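You operate a simulated robot arm through the tools that you are given. There is no shell and no other tool. Be economical: measure what you need, move in short steps, check, and stop when the job is done.

Carry out the task below with a simulated robot arm. There is one attempt and no reset: what you move stays moved.

TASK
Put one of the jars from the top of the wide steel table in the steel bowl there.

It is judged by the outcome, as a careful person would: the job done as asked, and still so three seconds after it is handed in. It fails if anything else is knocked over, pushed out of place, dropped, spilled or broken.

THE ROBOT
A 7-joint arm with a two-finger parallel gripper, fixed in place. Base frame: the origin is at the foot of the arm, x ahead of it, y to its left, z up; the work surface is at about z = 0. Lengths are in mm, angles in rad, forces in N, time in s.
With the tool pointing down near the work surface it reaches from about 240 to 620 mm from the base axis. Its first joint turns from -1.152 to 1.152 rad. Payload 2.6 kg.
Tool frame: the origin (TCP) lies between the finger pads and is the grasp point; the fingertips stand 30 mm ahead of it; z points along the fingers, y is the line along which they close. The gripper opens to 94 mm. The fingers are 28 mm wide and 10 mm thick; the gripper's body (50 by 96 mm) begins 55 mm behind the TCP.
Orientation is that of the tool frame in the base frame, as [roll, pitch, yaw] about the fixed x, y, z axes, in that order (R = Rz(yaw) Ry(pitch) Rx(roll)). With the fingers straight down and closing along the base's y, the tool's x points along the base's -x, its y along +y and its z along -z.

THE INTERFACE
- The arm moves only by the tool apply_moves. Its argument "commands" is a list of rows, each an object (a shift or turn left out is 0, a gripper value left out holds the last) with "dp": the shift along the tool's x, y, z in mm, a list of three; "yaw": the turn about the tool's z in rad. In form: [{"dp": [tx, ty, tz], "yaw": yaw}, ...]. A call has 1 to 8 rows; each row is the pose to reach, as a shift and turn from the pose commanded when the call began, along the tool's axes at that moment. "fingers" is the closure, from 0 (fully open) to 1 (shut), set as the call begins (left out, the last holds). A row lasts 0.2 s, in which the tool goes at most 50 mm and 0.15 rad; a call with a longer step from one row to the next is refused whole, and so is a gripper value outside its range. A pose out of reach is approached as far as the arm can. The call stops where the force on the tool passes 40 N (or 10 N more than at its start, if that is more) or the arm is blocked; 0.2 s more then pass. The fingers move at their own pace (about 72 mm/s each) and stop on an object; they squeeze with about 41 N. The grip force told is the motor's: it shows also when the fingers shut on nothing. Time passes only in rows, and 0.2 s behind the last, so rows that repeat a pose let the fingers close. It gives the time, the measured TCP pose, the force on the tool (base axes), the opening and the grip force at its end, in the units of the frame above (readings bear some noise).
- Cameras (640 x 400 px; columns grow to the right, rows downward): "scene" is fixed at [26, 429.6, 580]; the picture's right is [-0.84, -0.54, 0.00], its down [-0.27, 0.42, -0.87] and it looks along [0.47, -0.73, -0.49] (base axes); focal length 313 px, centre (320, 200). "wrist" rides on the gripper at [-37, 0, -58] in the tool frame; the picture's right is [0.00, -1.00, 0.00], its down [0.97, 0.00, -0.24] and it looks along [0.24, 0.00, 0.97] (tool axes); focal length 218 px, centre (320, 200).
- capture(camera): a new picture of that camera. No time passes.
- locate(camera, pixels): for up to 12 pixels [column, row] of the newest picture of that camera ("zoom" is the newest enlarged one), the place [x, y, z] in the base frame of the surface seen there, good to about 2 mm, but the place of the scene camera against the robot may be out by one fixed shift of up to 12 mm in any direction. No time passes.
- close_up(camera, box): a new picture of the part [left, top, right, bottom] of that camera's present view, enlarged. No time passes.
- close_job(): hands the job in; it is judged then, once.

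Work in short steps. Measure before you move; look again where a grasp or a placing could have gone wrong, and mend it. You have 60 turns and 22 pictures in all, the two below and enlarged ones among them. Open the gripper and draw the arm clear of the work before you hand the job in, unless the task says otherwise; then end with one line.

The tools are called as name(argument=value, ...) on one line, values as JSON. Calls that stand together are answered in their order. apply_moves: Moves the arm, as the interface text tells. Its arguments: {"type":"object","properties":{"commands":{"type":"array","items":{"type":"object","properties":{"dp":{"type":"array","items":{"type":"number"}},"yaw":{"type":"number"}}}},"fingers":{"type":"number"}},"required":["commands"]} The other tools are called the same way: capture (camera) takes a picture; locate (camera, pixels) gives the place of the surface under pixels of a picture; close_up (camera, box) takes an enlarged picture of a part of a camera's view; close_job () hands the job in.

At the start:

```text
time: 0.0
tool_pos: [307.8, -167.0, 342.8]
ee_rot: [3.141, 0.0, -3.141]
ft_force: [0.1, 0.0, 0.4]
opening: 94.2
gripper_force: 0.0
```

scene: 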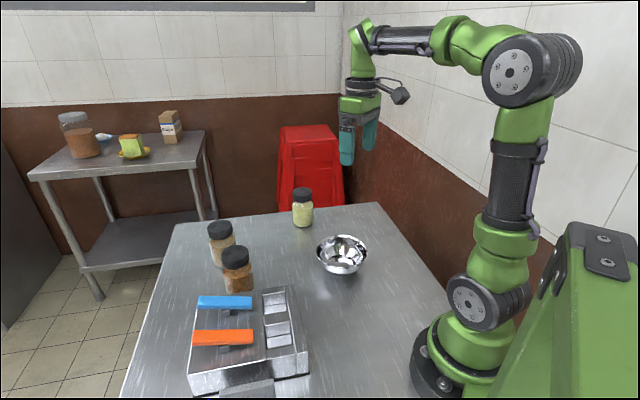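
wrist: 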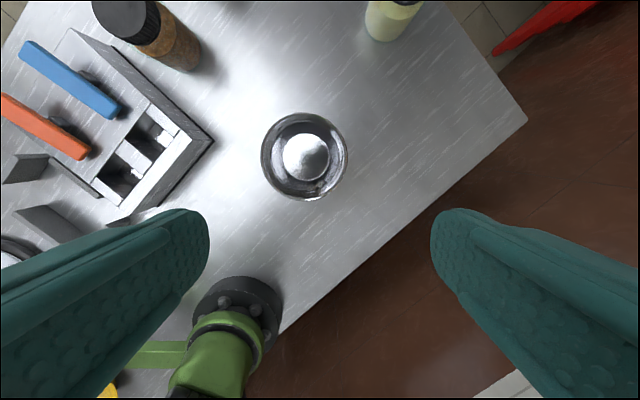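

The isolated pale jar is at scene (302,208) and the bowl at (342,254). I'll measure both, along with the wrist-view bowl at (305,157) and jar at (390,15).

locate(camera="scene", pixels=[[302, 190], [302, 197], [302, 212], [302, 225], [293, 212], [313, 212], [319, 247], [367, 247], [342, 236], [342, 272], [235, 250], [220, 224]])

locate(camera="wrist", pixels=[[305, 157], [263, 157], [347, 157], [305, 114], [305, 199], [390, 10], [382, 38], [368, 10], [418, 10], [380, 60]])

close_up(camera="scene", box=[260, 170, 388, 290])

```text
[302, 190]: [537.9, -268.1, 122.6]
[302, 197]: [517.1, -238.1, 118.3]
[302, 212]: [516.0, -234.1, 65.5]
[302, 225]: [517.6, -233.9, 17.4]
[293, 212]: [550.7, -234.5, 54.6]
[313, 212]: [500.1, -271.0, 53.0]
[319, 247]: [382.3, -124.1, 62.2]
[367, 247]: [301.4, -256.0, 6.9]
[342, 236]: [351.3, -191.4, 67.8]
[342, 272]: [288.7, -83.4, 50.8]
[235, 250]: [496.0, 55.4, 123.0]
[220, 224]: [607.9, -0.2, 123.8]
```

```text
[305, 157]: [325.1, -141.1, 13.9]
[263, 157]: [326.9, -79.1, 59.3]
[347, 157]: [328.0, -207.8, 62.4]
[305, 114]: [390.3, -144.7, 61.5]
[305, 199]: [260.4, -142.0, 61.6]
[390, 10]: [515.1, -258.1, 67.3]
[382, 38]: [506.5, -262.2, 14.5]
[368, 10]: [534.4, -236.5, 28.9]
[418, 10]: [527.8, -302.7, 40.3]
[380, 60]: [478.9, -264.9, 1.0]
```

```text
3.33 times, centred on (324, 230) of scene
```

zoom: 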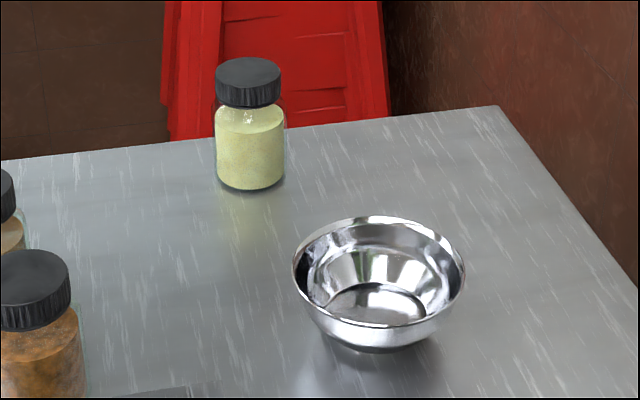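

The jar is about 66 mm wide and 123 mm tall, near (534,-265). The bowl is centred near (326,-143), with its rim at z≈62 and radius about 65. I'll move towards the jar, staying high, to measure it from the wrist.

apply_moves(commands=[{"dp": [-34, -20, 18]}, {"dp": [-68, -40, 36]}, {"dp": [-102, -60, 54]}, {"dp": [-136, -80, 72]}, {"dp": [-170, -98, 93]}, {"dp": [-170, -98, 93]}], fingers=0)

capture(camera="wrist")

```text
time: 1.4
tool_pos: [476.0, -262.8, 250.4]
ee_rot: [3.141, 0.0, -3.141]
ft_force: [0.6, 0.9, 0.0]
opening: 94.3
gripper_force: 0.0
```

```text
18 pictures are left
```

wrist: 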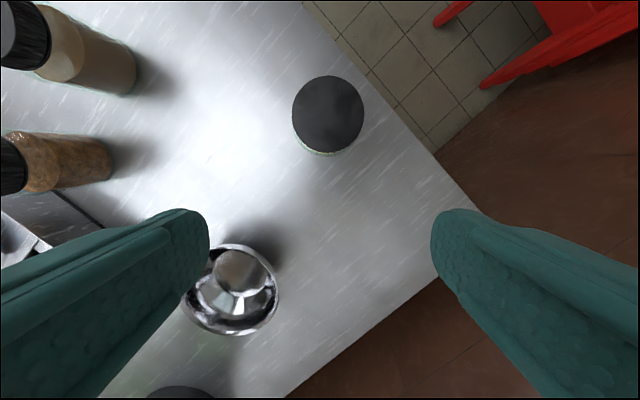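

Now I'll measure the lid, which spans columns 292–364 and rows 75–153.

locate(camera="wrist", pixels=[[328, 112], [295, 112], [361, 112], [328, 79], [328, 147], [320, 154], [280, 120], [385, 120]])

```text
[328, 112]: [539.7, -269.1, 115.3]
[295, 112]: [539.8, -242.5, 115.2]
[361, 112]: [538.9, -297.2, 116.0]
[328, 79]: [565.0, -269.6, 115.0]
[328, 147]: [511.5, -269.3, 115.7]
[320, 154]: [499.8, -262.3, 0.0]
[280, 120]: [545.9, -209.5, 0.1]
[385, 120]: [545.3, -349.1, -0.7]
```

The lid centre is at (538.5,-269.5), its top at z=115, and it is about 58 mm across. I'll centre over it with the fingers above the lid and check there.

apply_moves(commands=[{"dp": [-32, -3, 15]}, {"dp": [-62, -6, 50]}, {"dp": [-62, -6, 70]}, {"dp": [-62, -6, 70]}])

capture(camera="wrist")

```text
time: 2.4
tool_pos: [539.8, -265.1, 177.3]
ee_rot: [3.14, 0.0, -3.141]
ft_force: [-0.7, 0.8, 0.1]
opening: 94.1
gripper_force: 0.0
out of reach, approached as far as the arm can: row 2, 3, 4
```

```text
17 pictures are left
```

wrist: 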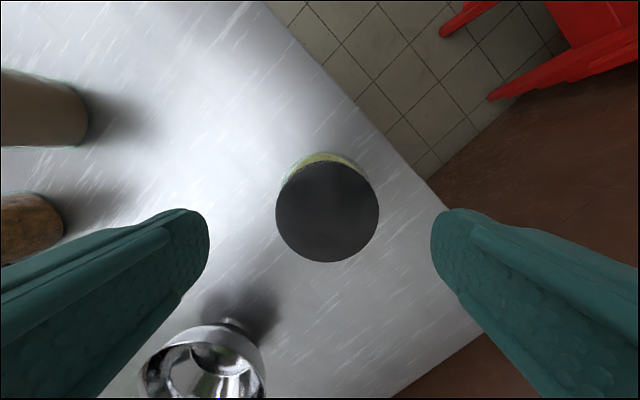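

locate(camera="wrist", pixels=[[327, 212], [280, 212], [375, 212], [327, 166], [327, 258]])

```text
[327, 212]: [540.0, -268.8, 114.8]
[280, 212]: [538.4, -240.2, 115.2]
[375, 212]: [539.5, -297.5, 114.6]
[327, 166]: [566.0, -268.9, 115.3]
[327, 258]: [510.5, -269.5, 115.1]
```

The jar centre is at (539,-269), and the commanded y is already about -271. I'll descend partway and check the pose while the fingertips are still around lid height.

apply_moves(commands=[{"dp": [1, 0, 20]}, {"dp": [1, 0, 40]}, {"dp": [1, 0, 40]}])

```text
time: 3.2
tool_pos: [546.4, -269.3, 139.0]
ee_rot: [-3.141, 0.0, 3.141]
ft_force: [0.4, 0.1, -1.2]
opening: 94.0
gripper_force: 0.1
out of reach, approached as far as the arm can: row 1, 2, 3
```

The y is right now, but x is 7 mm too far, so I'll correct that while descending to grasp height.

apply_moves(commands=[{"dp": [7, 0, 5]}, {"dp": [7, 0, 25]}, {"dp": [7, 0, 45]}, {"dp": [7, 0, 55]}, {"dp": [7, 0, 55]}])

capture(camera="wrist")

```text
time: 4.4
tool_pos: [549.8, -278.4, 84.4]
ee_rot: [3.141, -0.002, -3.141]
ft_force: [-0.2, -0.2, 0.0]
opening: 94.1
gripper_force: 0.1
out of reach, approached as far as the arm can: row 1, 2, 3, 4, 5
```

```text
16 pictures are left
```

wrist: 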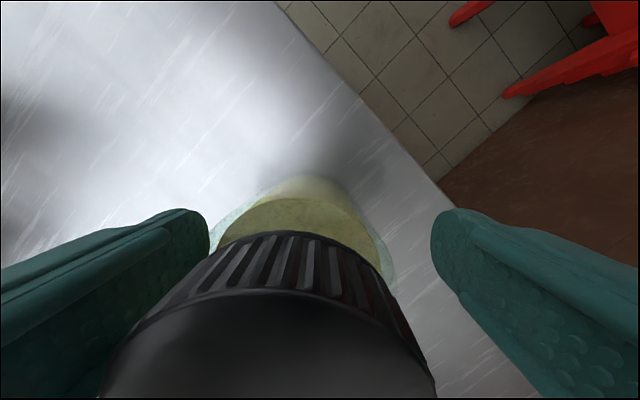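

The TCP is at (549.8,-278.4), about 10 mm past the jar in both x and y. There's no contact, so I'll nudge it back.

apply_moves(commands=[{"dp": [6, 5, 0]}, {"dp": [6, 5, 0]}])

```text
time: 5.0
tool_pos: [552.0, -273.5, 87.2]
ee_rot: [3.141, -0.001, -3.141]
ft_force: [0.8, 0.9, -0.3]
opening: 93.9
gripper_force: 0.0
out of reach, approached as far as the arm can: row 1, 2
```

It's still at the reach limit: y followed the command but x didn't. I'll pull back further in x.

apply_moves(commands=[{"dp": [12, 3, 2]}, {"dp": [12, 3, 2]}])

```text
time: 5.6
tool_pos: [551.2, -274.6, 86.6]
ee_rot: [3.14, -0.003, -3.141]
ft_force: [-0.2, -0.8, -0.2]
opening: 94.1
gripper_force: 0.0
out of reach, approached as far as the arm can: row 1, 2
```

apply_moves(commands=[{"dp": [12, 0, 0]}, {"dp": [12, 0, 0]}])

```text
time: 6.2
tool_pos: [549.1, -279.4, 87.3]
ee_rot: [-3.141, -0.002, 3.14]
ft_force: [-0.6, -0.1, 0.0]
opening: 94.0
gripper_force: 0.0
out of reach, approached as far as the arm can: row 1, 2
```

The readings slide along the reach limit, which implies the commanded point is near (564,-287). I'll bring it back about half of the needed (-25,+18).

apply_moves(commands=[{"dp": [15, 11, 0]}, {"dp": [15, 11, 0]}])

```text
time: 6.8
tool_pos: [550.1, -277.8, 87.3]
ee_rot: [-3.141, -0.002, 3.14]
ft_force: [-0.3, 0.6, -0.9]
opening: 93.9
gripper_force: 0.1
out of reach, approached as far as the arm can: row 1, 2
```

apply_moves(commands=[{"dp": [15, 9, 0]}, {"dp": [15, 9, 0]}])

```text
time: 7.4
tool_pos: [550.7, -276.2, 89.3]
ee_rot: [-3.141, -0.002, 3.141]
ft_force: [-0.4, -0.1, 0.5]
opening: 93.9
gripper_force: 0.0
out of reach, approached as far as the arm can: row 1, 2
```

It isn't retreating at all. I'll rise straight up, clear of the jar, and see how the arm responds.

apply_moves(commands=[{"dp": [10, 0, -30]}, {"dp": [10, 0, -65]}, {"dp": [10, 0, -90]}, {"dp": [10, 0, -90]}])

```text
time: 8.4
tool_pos: [539.1, -268.3, 178.1]
ee_rot: [-3.141, 0.001, -3.141]
ft_force: [-0.3, 0.3, -0.1]
opening: 93.9
gripper_force: 0.0
out of reach, approached as far as the arm can: row 1, 3, 4
```

apply_moves(commands=[{"dp": [30, 0, 0]}, {"dp": [60, 0, 0]}, {"dp": [60, 0, 0]}])

```text
time: 9.2
tool_pos: [524.1, -286.5, 187.8]
ee_rot: [3.14, -0.002, -3.141]
ft_force: [-0.9, -0.6, 0.2]
opening: 94.0
gripper_force: 0.1
out of reach, approached as far as the arm can: row 1, 2, 3
```

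The commanded point appears to sit well outside the reach limit, so I'll pull in more at this safe height.

apply_moves(commands=[{"dp": [40, 20, 0]}, {"dp": [80, 40, 0]}, {"dp": [80, 40, 0]}])

```text
time: 10.0
tool_pos: [514.9, -283.5, 216.6]
ee_rot: [3.141, -0.003, -3.141]
ft_force: [-0.3, -0.5, 0.2]
opening: 94.2
gripper_force: 0.0
out of reach, approached as far as the arm can: row 1, 2, 3
```

apply_moves(commands=[{"dp": [40, 20, 0]}, {"dp": [80, 40, 0]}, {"dp": [80, 40, 0]}])

```text
time: 10.8
tool_pos: [503.8, -283.8, 240.6]
ee_rot: [-3.141, -0.001, 3.141]
ft_force: [0.0, -0.4, 0.2]
opening: 94.1
gripper_force: 0.0
out of reach, approached as far as the arm can: row 1, 2, 3
```

The behaviour is now clear. The arm is fully straight (singular), and each call restarts from the pose actually reached. I'll command a long pull straight inward towards the shoulder and hold it for several rows so the elbow can bend; this stays well above everything.

apply_moves(commands=[{"dp": [39, 22, 20]}, {"dp": [78, 44, 40]}, {"dp": [78, 44, 40]}, {"dp": [78, 44, 40]}, {"dp": [78, 44, 40]}, {"dp": [78, 44, 40]}, {"dp": [78, 44, 40]}, {"dp": [78, 44, 40]}])

```text
time: 12.6
tool_pos: [504.7, -283.7, 241.1]
ee_rot: [-3.141, -0.002, -3.141]
ft_force: [-0.1, -0.2, 0.8]
opening: 94.3
gripper_force: 0.0
out of reach, approached as far as the arm can: row 1, 2, 3, 4, 5, 6, 7, 8
```

It's still locked, so the elbow may be resting just past straight. I'll push outward along the arm line and then pull inward, so it passes back through straight; everything below is well clear.

apply_moves(commands=[{"dp": [-38, -22, -20]}, {"dp": [-38, -22, -20]}, {"dp": [0, 0, 0]}, {"dp": [38, 22, 20]}, {"dp": [76, 44, 40]}, {"dp": [76, 44, 40]}])

```text
time: 14.0
tool_pos: [506.8, -285.7, 234.6]
ee_rot: [-3.14, 0.0, -3.142]
ft_force: [0.0, 1.1, -0.4]
opening: 94.1
gripper_force: 0.0
out of reach, approached as far as the arm can: row 1, 2, 4, 5, 6
```

Next I'll go high and inward. There the wrist geometry should force the elbow to bend and break the straight-arm lock.

apply_moves(commands=[{"dp": [14, 7, -40]}, {"dp": [28, 14, -80]}, {"dp": [42, 21, -120]}, {"dp": [56, 28, -160]}, {"dp": [70, 35, -200]}, {"dp": [84, 42, -240]}, {"dp": [98, 49, -280]}, {"dp": [98, 49, -280]}])

```text
time: 15.8
tool_pos: [427.3, -236.9, 398.5]
ee_rot: [3.141, 0.003, 3.141]
ft_force: [0.0, 0.7, 0.2]
opening: 94.1
gripper_force: 0.0
out of reach, approached as far as the arm can: row 2, 3, 4, 5, 6, 7, 8
```

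apply_moves(commands=[{"dp": [36, 20, 18]}, {"dp": [72, 40, 36]}, {"dp": [108, 60, 54]}, {"dp": [119, 70, 56]}, {"dp": [119, 70, 56]}])

capture(camera="scene")

```text
time: 17.0
tool_pos: [305.0, -168.1, 339.8]
ee_rot: [3.141, 0.0, -3.141]
ft_force: [0.7, 0.4, 0.2]
opening: 94.0
gripper_force: 0.1
```

```text
15 pictures are left
```

scene: 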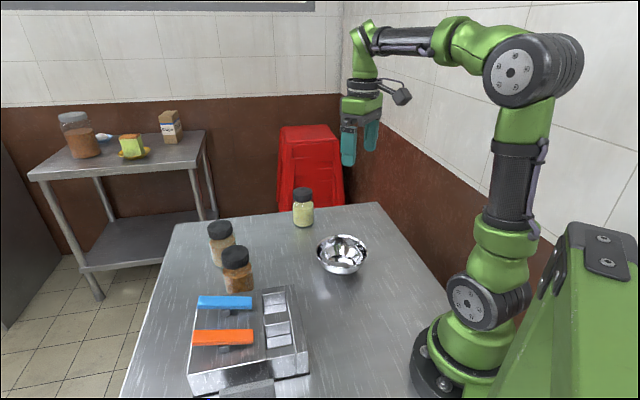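

The arm is free again and nothing was disturbed. The limit shrinks with height, so I'll go low short of the jar, at about x=460, and slide in horizontally with a finger on each side.

apply_moves(commands=[{"dp": [-31, -20, 28]}, {"dp": [-62, -40, 56]}, {"dp": [-93, -60, 84]}, {"dp": [-124, -80, 112]}, {"dp": [-155, -101, 140]}, {"dp": [-155, -101, 185]}, {"dp": [-155, -101, 200]}, {"dp": [-155, -101, 200]}])

```text
time: 18.8
tool_pos: [456.7, -273.6, 139.8]
ee_rot: [3.141, 0.002, 3.14]
ft_force: [0.7, -0.3, 0.7]
opening: 94.1
gripper_force: 0.0
```

apply_moves(commands=[{"dp": [0, 3, 30]}, {"dp": [0, 3, 55]}, {"dp": [0, 3, 55]}])

capture(camera="wrist")

```text
time: 19.6
tool_pos: [459.2, -269.9, 84.1]
ee_rot: [-3.141, 0.0, 3.141]
ft_force: [-0.5, -0.5, -0.2]
opening: 94.1
gripper_force: 0.0
```

```text
14 pictures are left
```

wrist: 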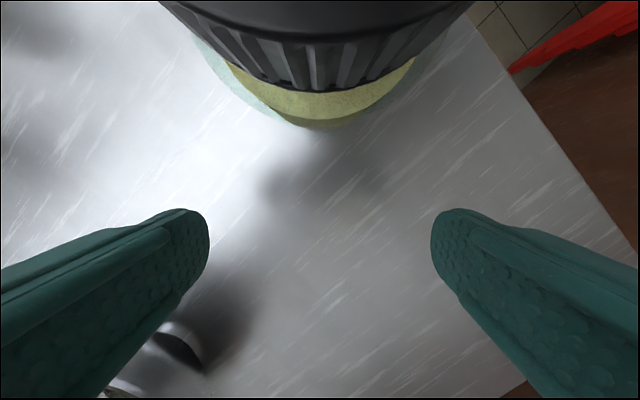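

The jar is centred between the fingers at column 318, so I'll slide in to x≈536.

apply_moves(commands=[{"dp": [-25, 0, 0]}, {"dp": [-50, 0, 0]}, {"dp": [-68, 0, 0]}, {"dp": [-76, 0, 0]}, {"dp": [-76, 0, 0]}])

capture(camera="wrist")

```text
time: 20.8
tool_pos: [533.6, -270.3, 85.5]
ee_rot: [-3.142, -0.001, -3.141]
ft_force: [-0.7, -0.1, -0.1]
opening: 94.0
gripper_force: 0.2
```

```text
13 pictures are left
```

wrist: 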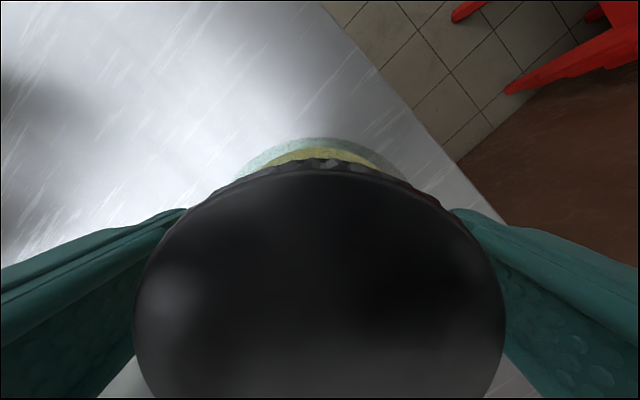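

apply_moves(commands=[{"dp": [-4, 0, 0]}, {"dp": [-4, 0, 0]}])

apply_moves(commands=[{"dp": [0, 0, 0]}, {"dp": [0, 0, 0]}, {"dp": [0, 0, 0]}, {"dp": [0, 0, 0]}], fingers=1)

```text
time: 21.4
tool_pos: [537.8, -269.7, 84.8]
ee_rot: [3.141, 0.001, -3.141]
ft_force: [-0.5, -0.2, 0.0]
opening: 93.9
gripper_force: 0.0
```

```text
time: 22.4
tool_pos: [538.7, -270.7, 86.4]
ee_rot: [-3.141, 0.001, 3.141]
ft_force: [0.9, -0.6, -0.7]
opening: 71.9
gripper_force: 41.0
```

The grip is firm, with the opening at 71.9 mm and 41 N. I'll lift while drawing inward to stay within reach.

apply_moves(commands=[{"dp": [0, 0, -10]}, {"dp": [10, 5, -25]}, {"dp": [30, 15, -50]}, {"dp": [55, 28, -80]}, {"dp": [80, 40, -105]}, {"dp": [80, 40, -105]}])

capture(camera="scene")

capture(camera="wrist")

```text
time: 23.8
tool_pos: [460.0, -229.5, 188.3]
ee_rot: [3.141, -0.001, -3.141]
ft_force: [-0.1, 0.0, -3.2]
opening: 72.0
gripper_force: 40.6
```

```text
12 pictures are left
```

scene: 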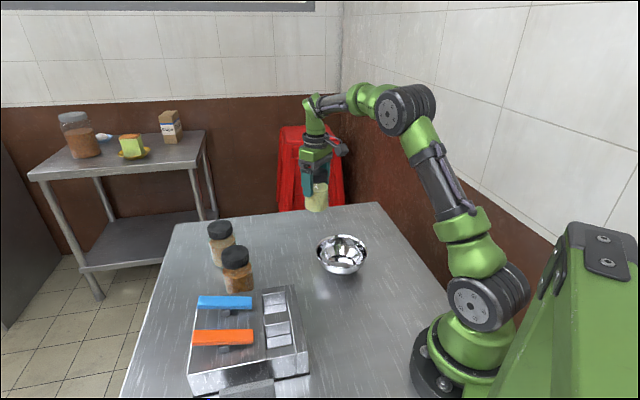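

```text
11 pictures are left
```

wrist: 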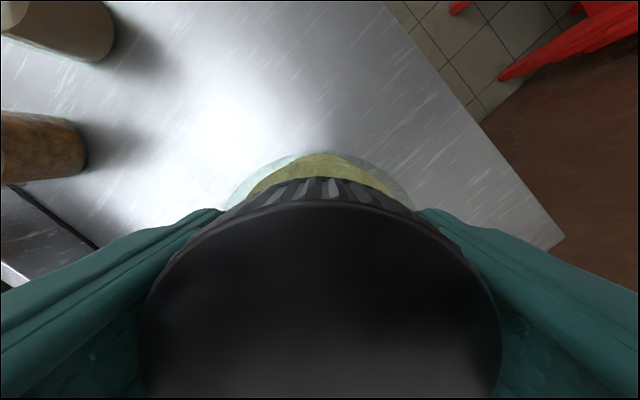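

The jar is held upright with its bottom at about z=103. I'll carry it over the bowl centre at (325.5,-143.5).

apply_moves(commands=[{"dp": [34, 21, 0]}, {"dp": [68, 43, 0]}, {"dp": [102, 65, 0]}, {"dp": [134, 86, 0]}, {"dp": [134, 86, 0]}])

close_up(camera="scene", box=[270, 150, 420, 290])

capture(camera="wrist")

```text
time: 25.0
tool_pos: [323.5, -145.1, 191.1]
ee_rot: [-3.141, 0.0, -3.14]
ft_force: [-0.9, -0.2, -3.9]
opening: 71.3
gripper_force: 41.4
```

```text
2.86 times, centred on (345, 220) of scene
```

zoom: 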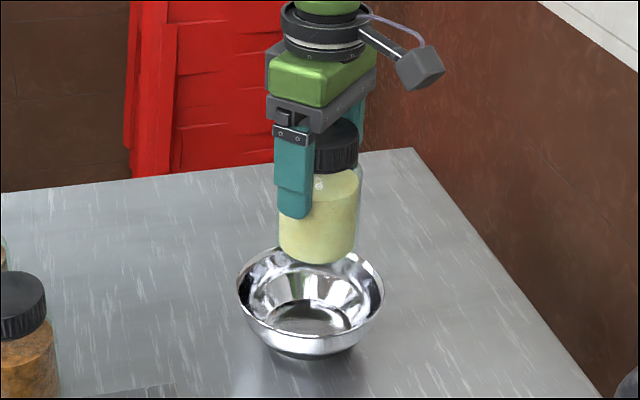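

```text
9 pictures are left
```

wrist: 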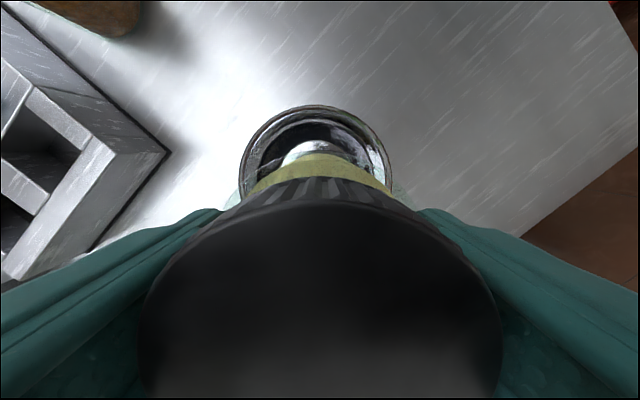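

The jar is centred over the bowl, whose rim spans columns 240–388. I'll lower to about z=112 with a small centring correction.

apply_moves(commands=[{"dp": [-2, 1, 30]}, {"dp": [-2, 1, 55]}, {"dp": [-2, 1, 70]}, {"dp": [-2, 1, 79]}, {"dp": [-2, 1, 79]}])

close_up(camera="scene", box=[270, 170, 420, 290])

```text
time: 26.2
tool_pos: [327.2, -142.3, 111.5]
ee_rot: [3.14, -0.001, -3.142]
ft_force: [0.3, 0.8, -2.9]
opening: 72.2
gripper_force: 40.6
```

```text
3.33 times, centred on (345, 230) of scene
```

zoom: 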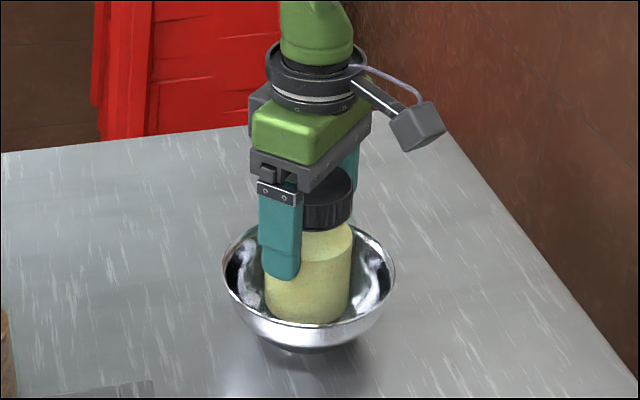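

It's well centred with clearance all round, so I'll lower gently to find the floor.

apply_moves(commands=[{"dp": [0, 0, 3]}, {"dp": [0, 0, 6]}, {"dp": [0, 0, 8]}, {"dp": [0, 0, 8]}])

```text
time: 27.2
tool_pos: [327.0, -141.4, 103.9]
ee_rot: [-3.141, 0.001, 3.141]
ft_force: [0.7, 0.5, -3.1]
opening: 71.9
gripper_force: 40.7
```

apply_moves(commands=[{"dp": [0, 1, 2]}, {"dp": [0, 0, 3]}, {"dp": [0, 0, 4]}, {"dp": [0, 0, 4]}])

```text
time: 28.2
tool_pos: [325.3, -142.9, 99.6]
ee_rot: [-3.14, -0.002, 3.141]
ft_force: [-4.8, -0.6, 11.4]
opening: 71.9
gripper_force: 40.9
```

There's contact, with +11 N vertically and -4.8 N in x, so the jar is touching the +x side of the bowl's curve. I'll back up slightly, shift 2 mm toward -x and set it down again.

apply_moves(commands=[{"dp": [0, 0, -3]}, {"dp": [2, 0, -3]}, {"dp": [2, 0, -1]}, {"dp": [2, 0, 0]}, {"dp": [2, 0, 0]}])

close_up(camera="scene", box=[270, 170, 420, 290])

```text
time: 29.4
tool_pos: [323.9, -143.0, 98.4]
ee_rot: [3.142, 0.002, -3.141]
ft_force: [-6.8, 4.9, 22.9]
opening: 71.9
gripper_force: 41.3
```

```text
3.33 times, centred on (345, 230) of scene
```

zoom: 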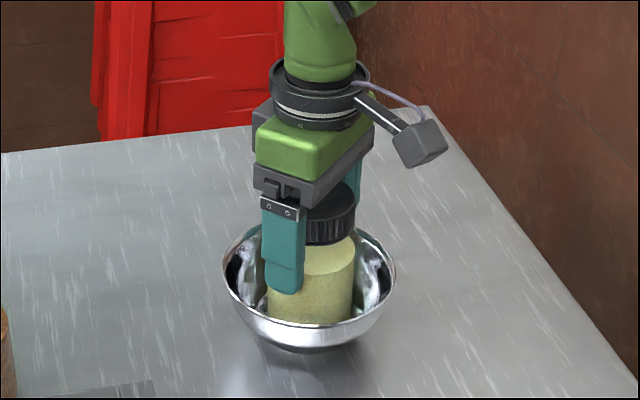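

The jar is seated and the bowl hasn't moved. I'll relieve the pressure slightly and then open the fingers partway.

apply_moves(commands=[{"dp": [0, 0, -1]}, {"dp": [0, 0, -1]}])

apply_moves(commands=[{"dp": [0, 0, 0]}, {"dp": [0, 0, 0]}, {"dp": [0, 0, 0]}], fingers=0.08)

close_up(camera="scene", box=[270, 170, 420, 290])

```text
time: 30.0
tool_pos: [324.2, -142.4, 99.1]
ee_rot: [-3.141, 0.002, -3.14]
ft_force: [-0.7, 1.3, 8.0]
opening: 72.0
gripper_force: 40.9
```

```text
time: 30.8
tool_pos: [323.3, -142.2, 98.7]
ee_rot: [-3.141, 0.0, -3.141]
ft_force: [-0.1, 0.3, 0.6]
opening: 86.4
gripper_force: 0.0
```

```text
3.33 times, centred on (345, 230) of scene
```

zoom: 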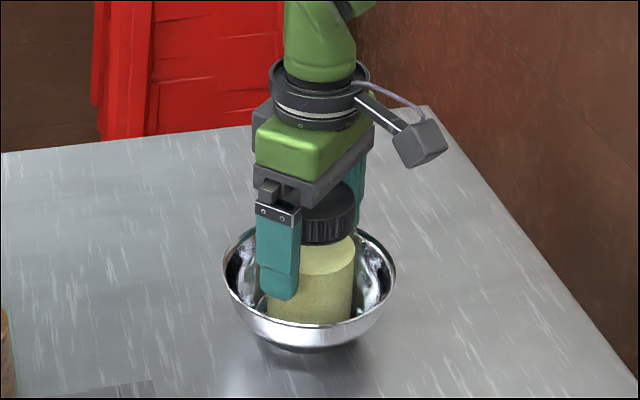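

The jar is released and stands upright. I'll raise the gripper straight up and clear.

apply_moves(commands=[{"dp": [0, 0, -20]}, {"dp": [0, 0, -50]}, {"dp": [0, 0, -90]}, {"dp": [0, 0, -130]}, {"dp": [0, 0, -175]}, {"dp": [0, 0, -215]}, {"dp": [0, 0, -240]}, {"dp": [0, 0, -240]}])

apply_moves(commands=[{"dp": [0, 0, 0]}, {"dp": [0, 0, 0]}], fingers=0)

capture(camera="scene")

capture(camera="wrist")

```text
time: 32.6
tool_pos: [321.7, -143.7, 342.3]
ee_rot: [-3.141, 0.0, -3.141]
ft_force: [-0.1, 0.7, 0.2]
opening: 86.5
gripper_force: 0.1
```

```text
time: 33.2
tool_pos: [323.5, -142.1, 341.3]
ee_rot: [-3.142, -0.002, 3.141]
ft_force: [0.0, 0.4, 0.4]
opening: 94.3
gripper_force: 0.1
```

```text
5 pictures are left
```

scene: 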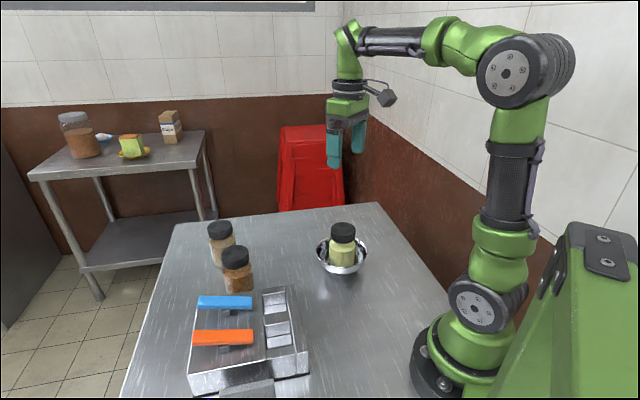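

```text
4 pictures are left
```

wrist: 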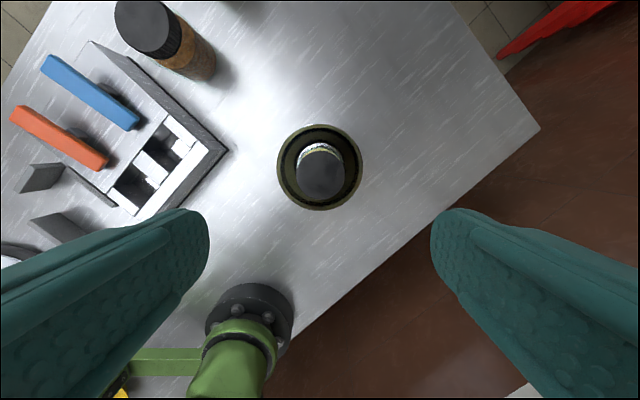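

The jar stands upright in the bowl at scene (342,250), nothing else has moved, and the arm is clear. I'm handing the job in.

close_job()

```text
The job is handed in.
```

The pale jar is standing upright in the steel bowl, nothing else was disturbed, and the job is handed in.
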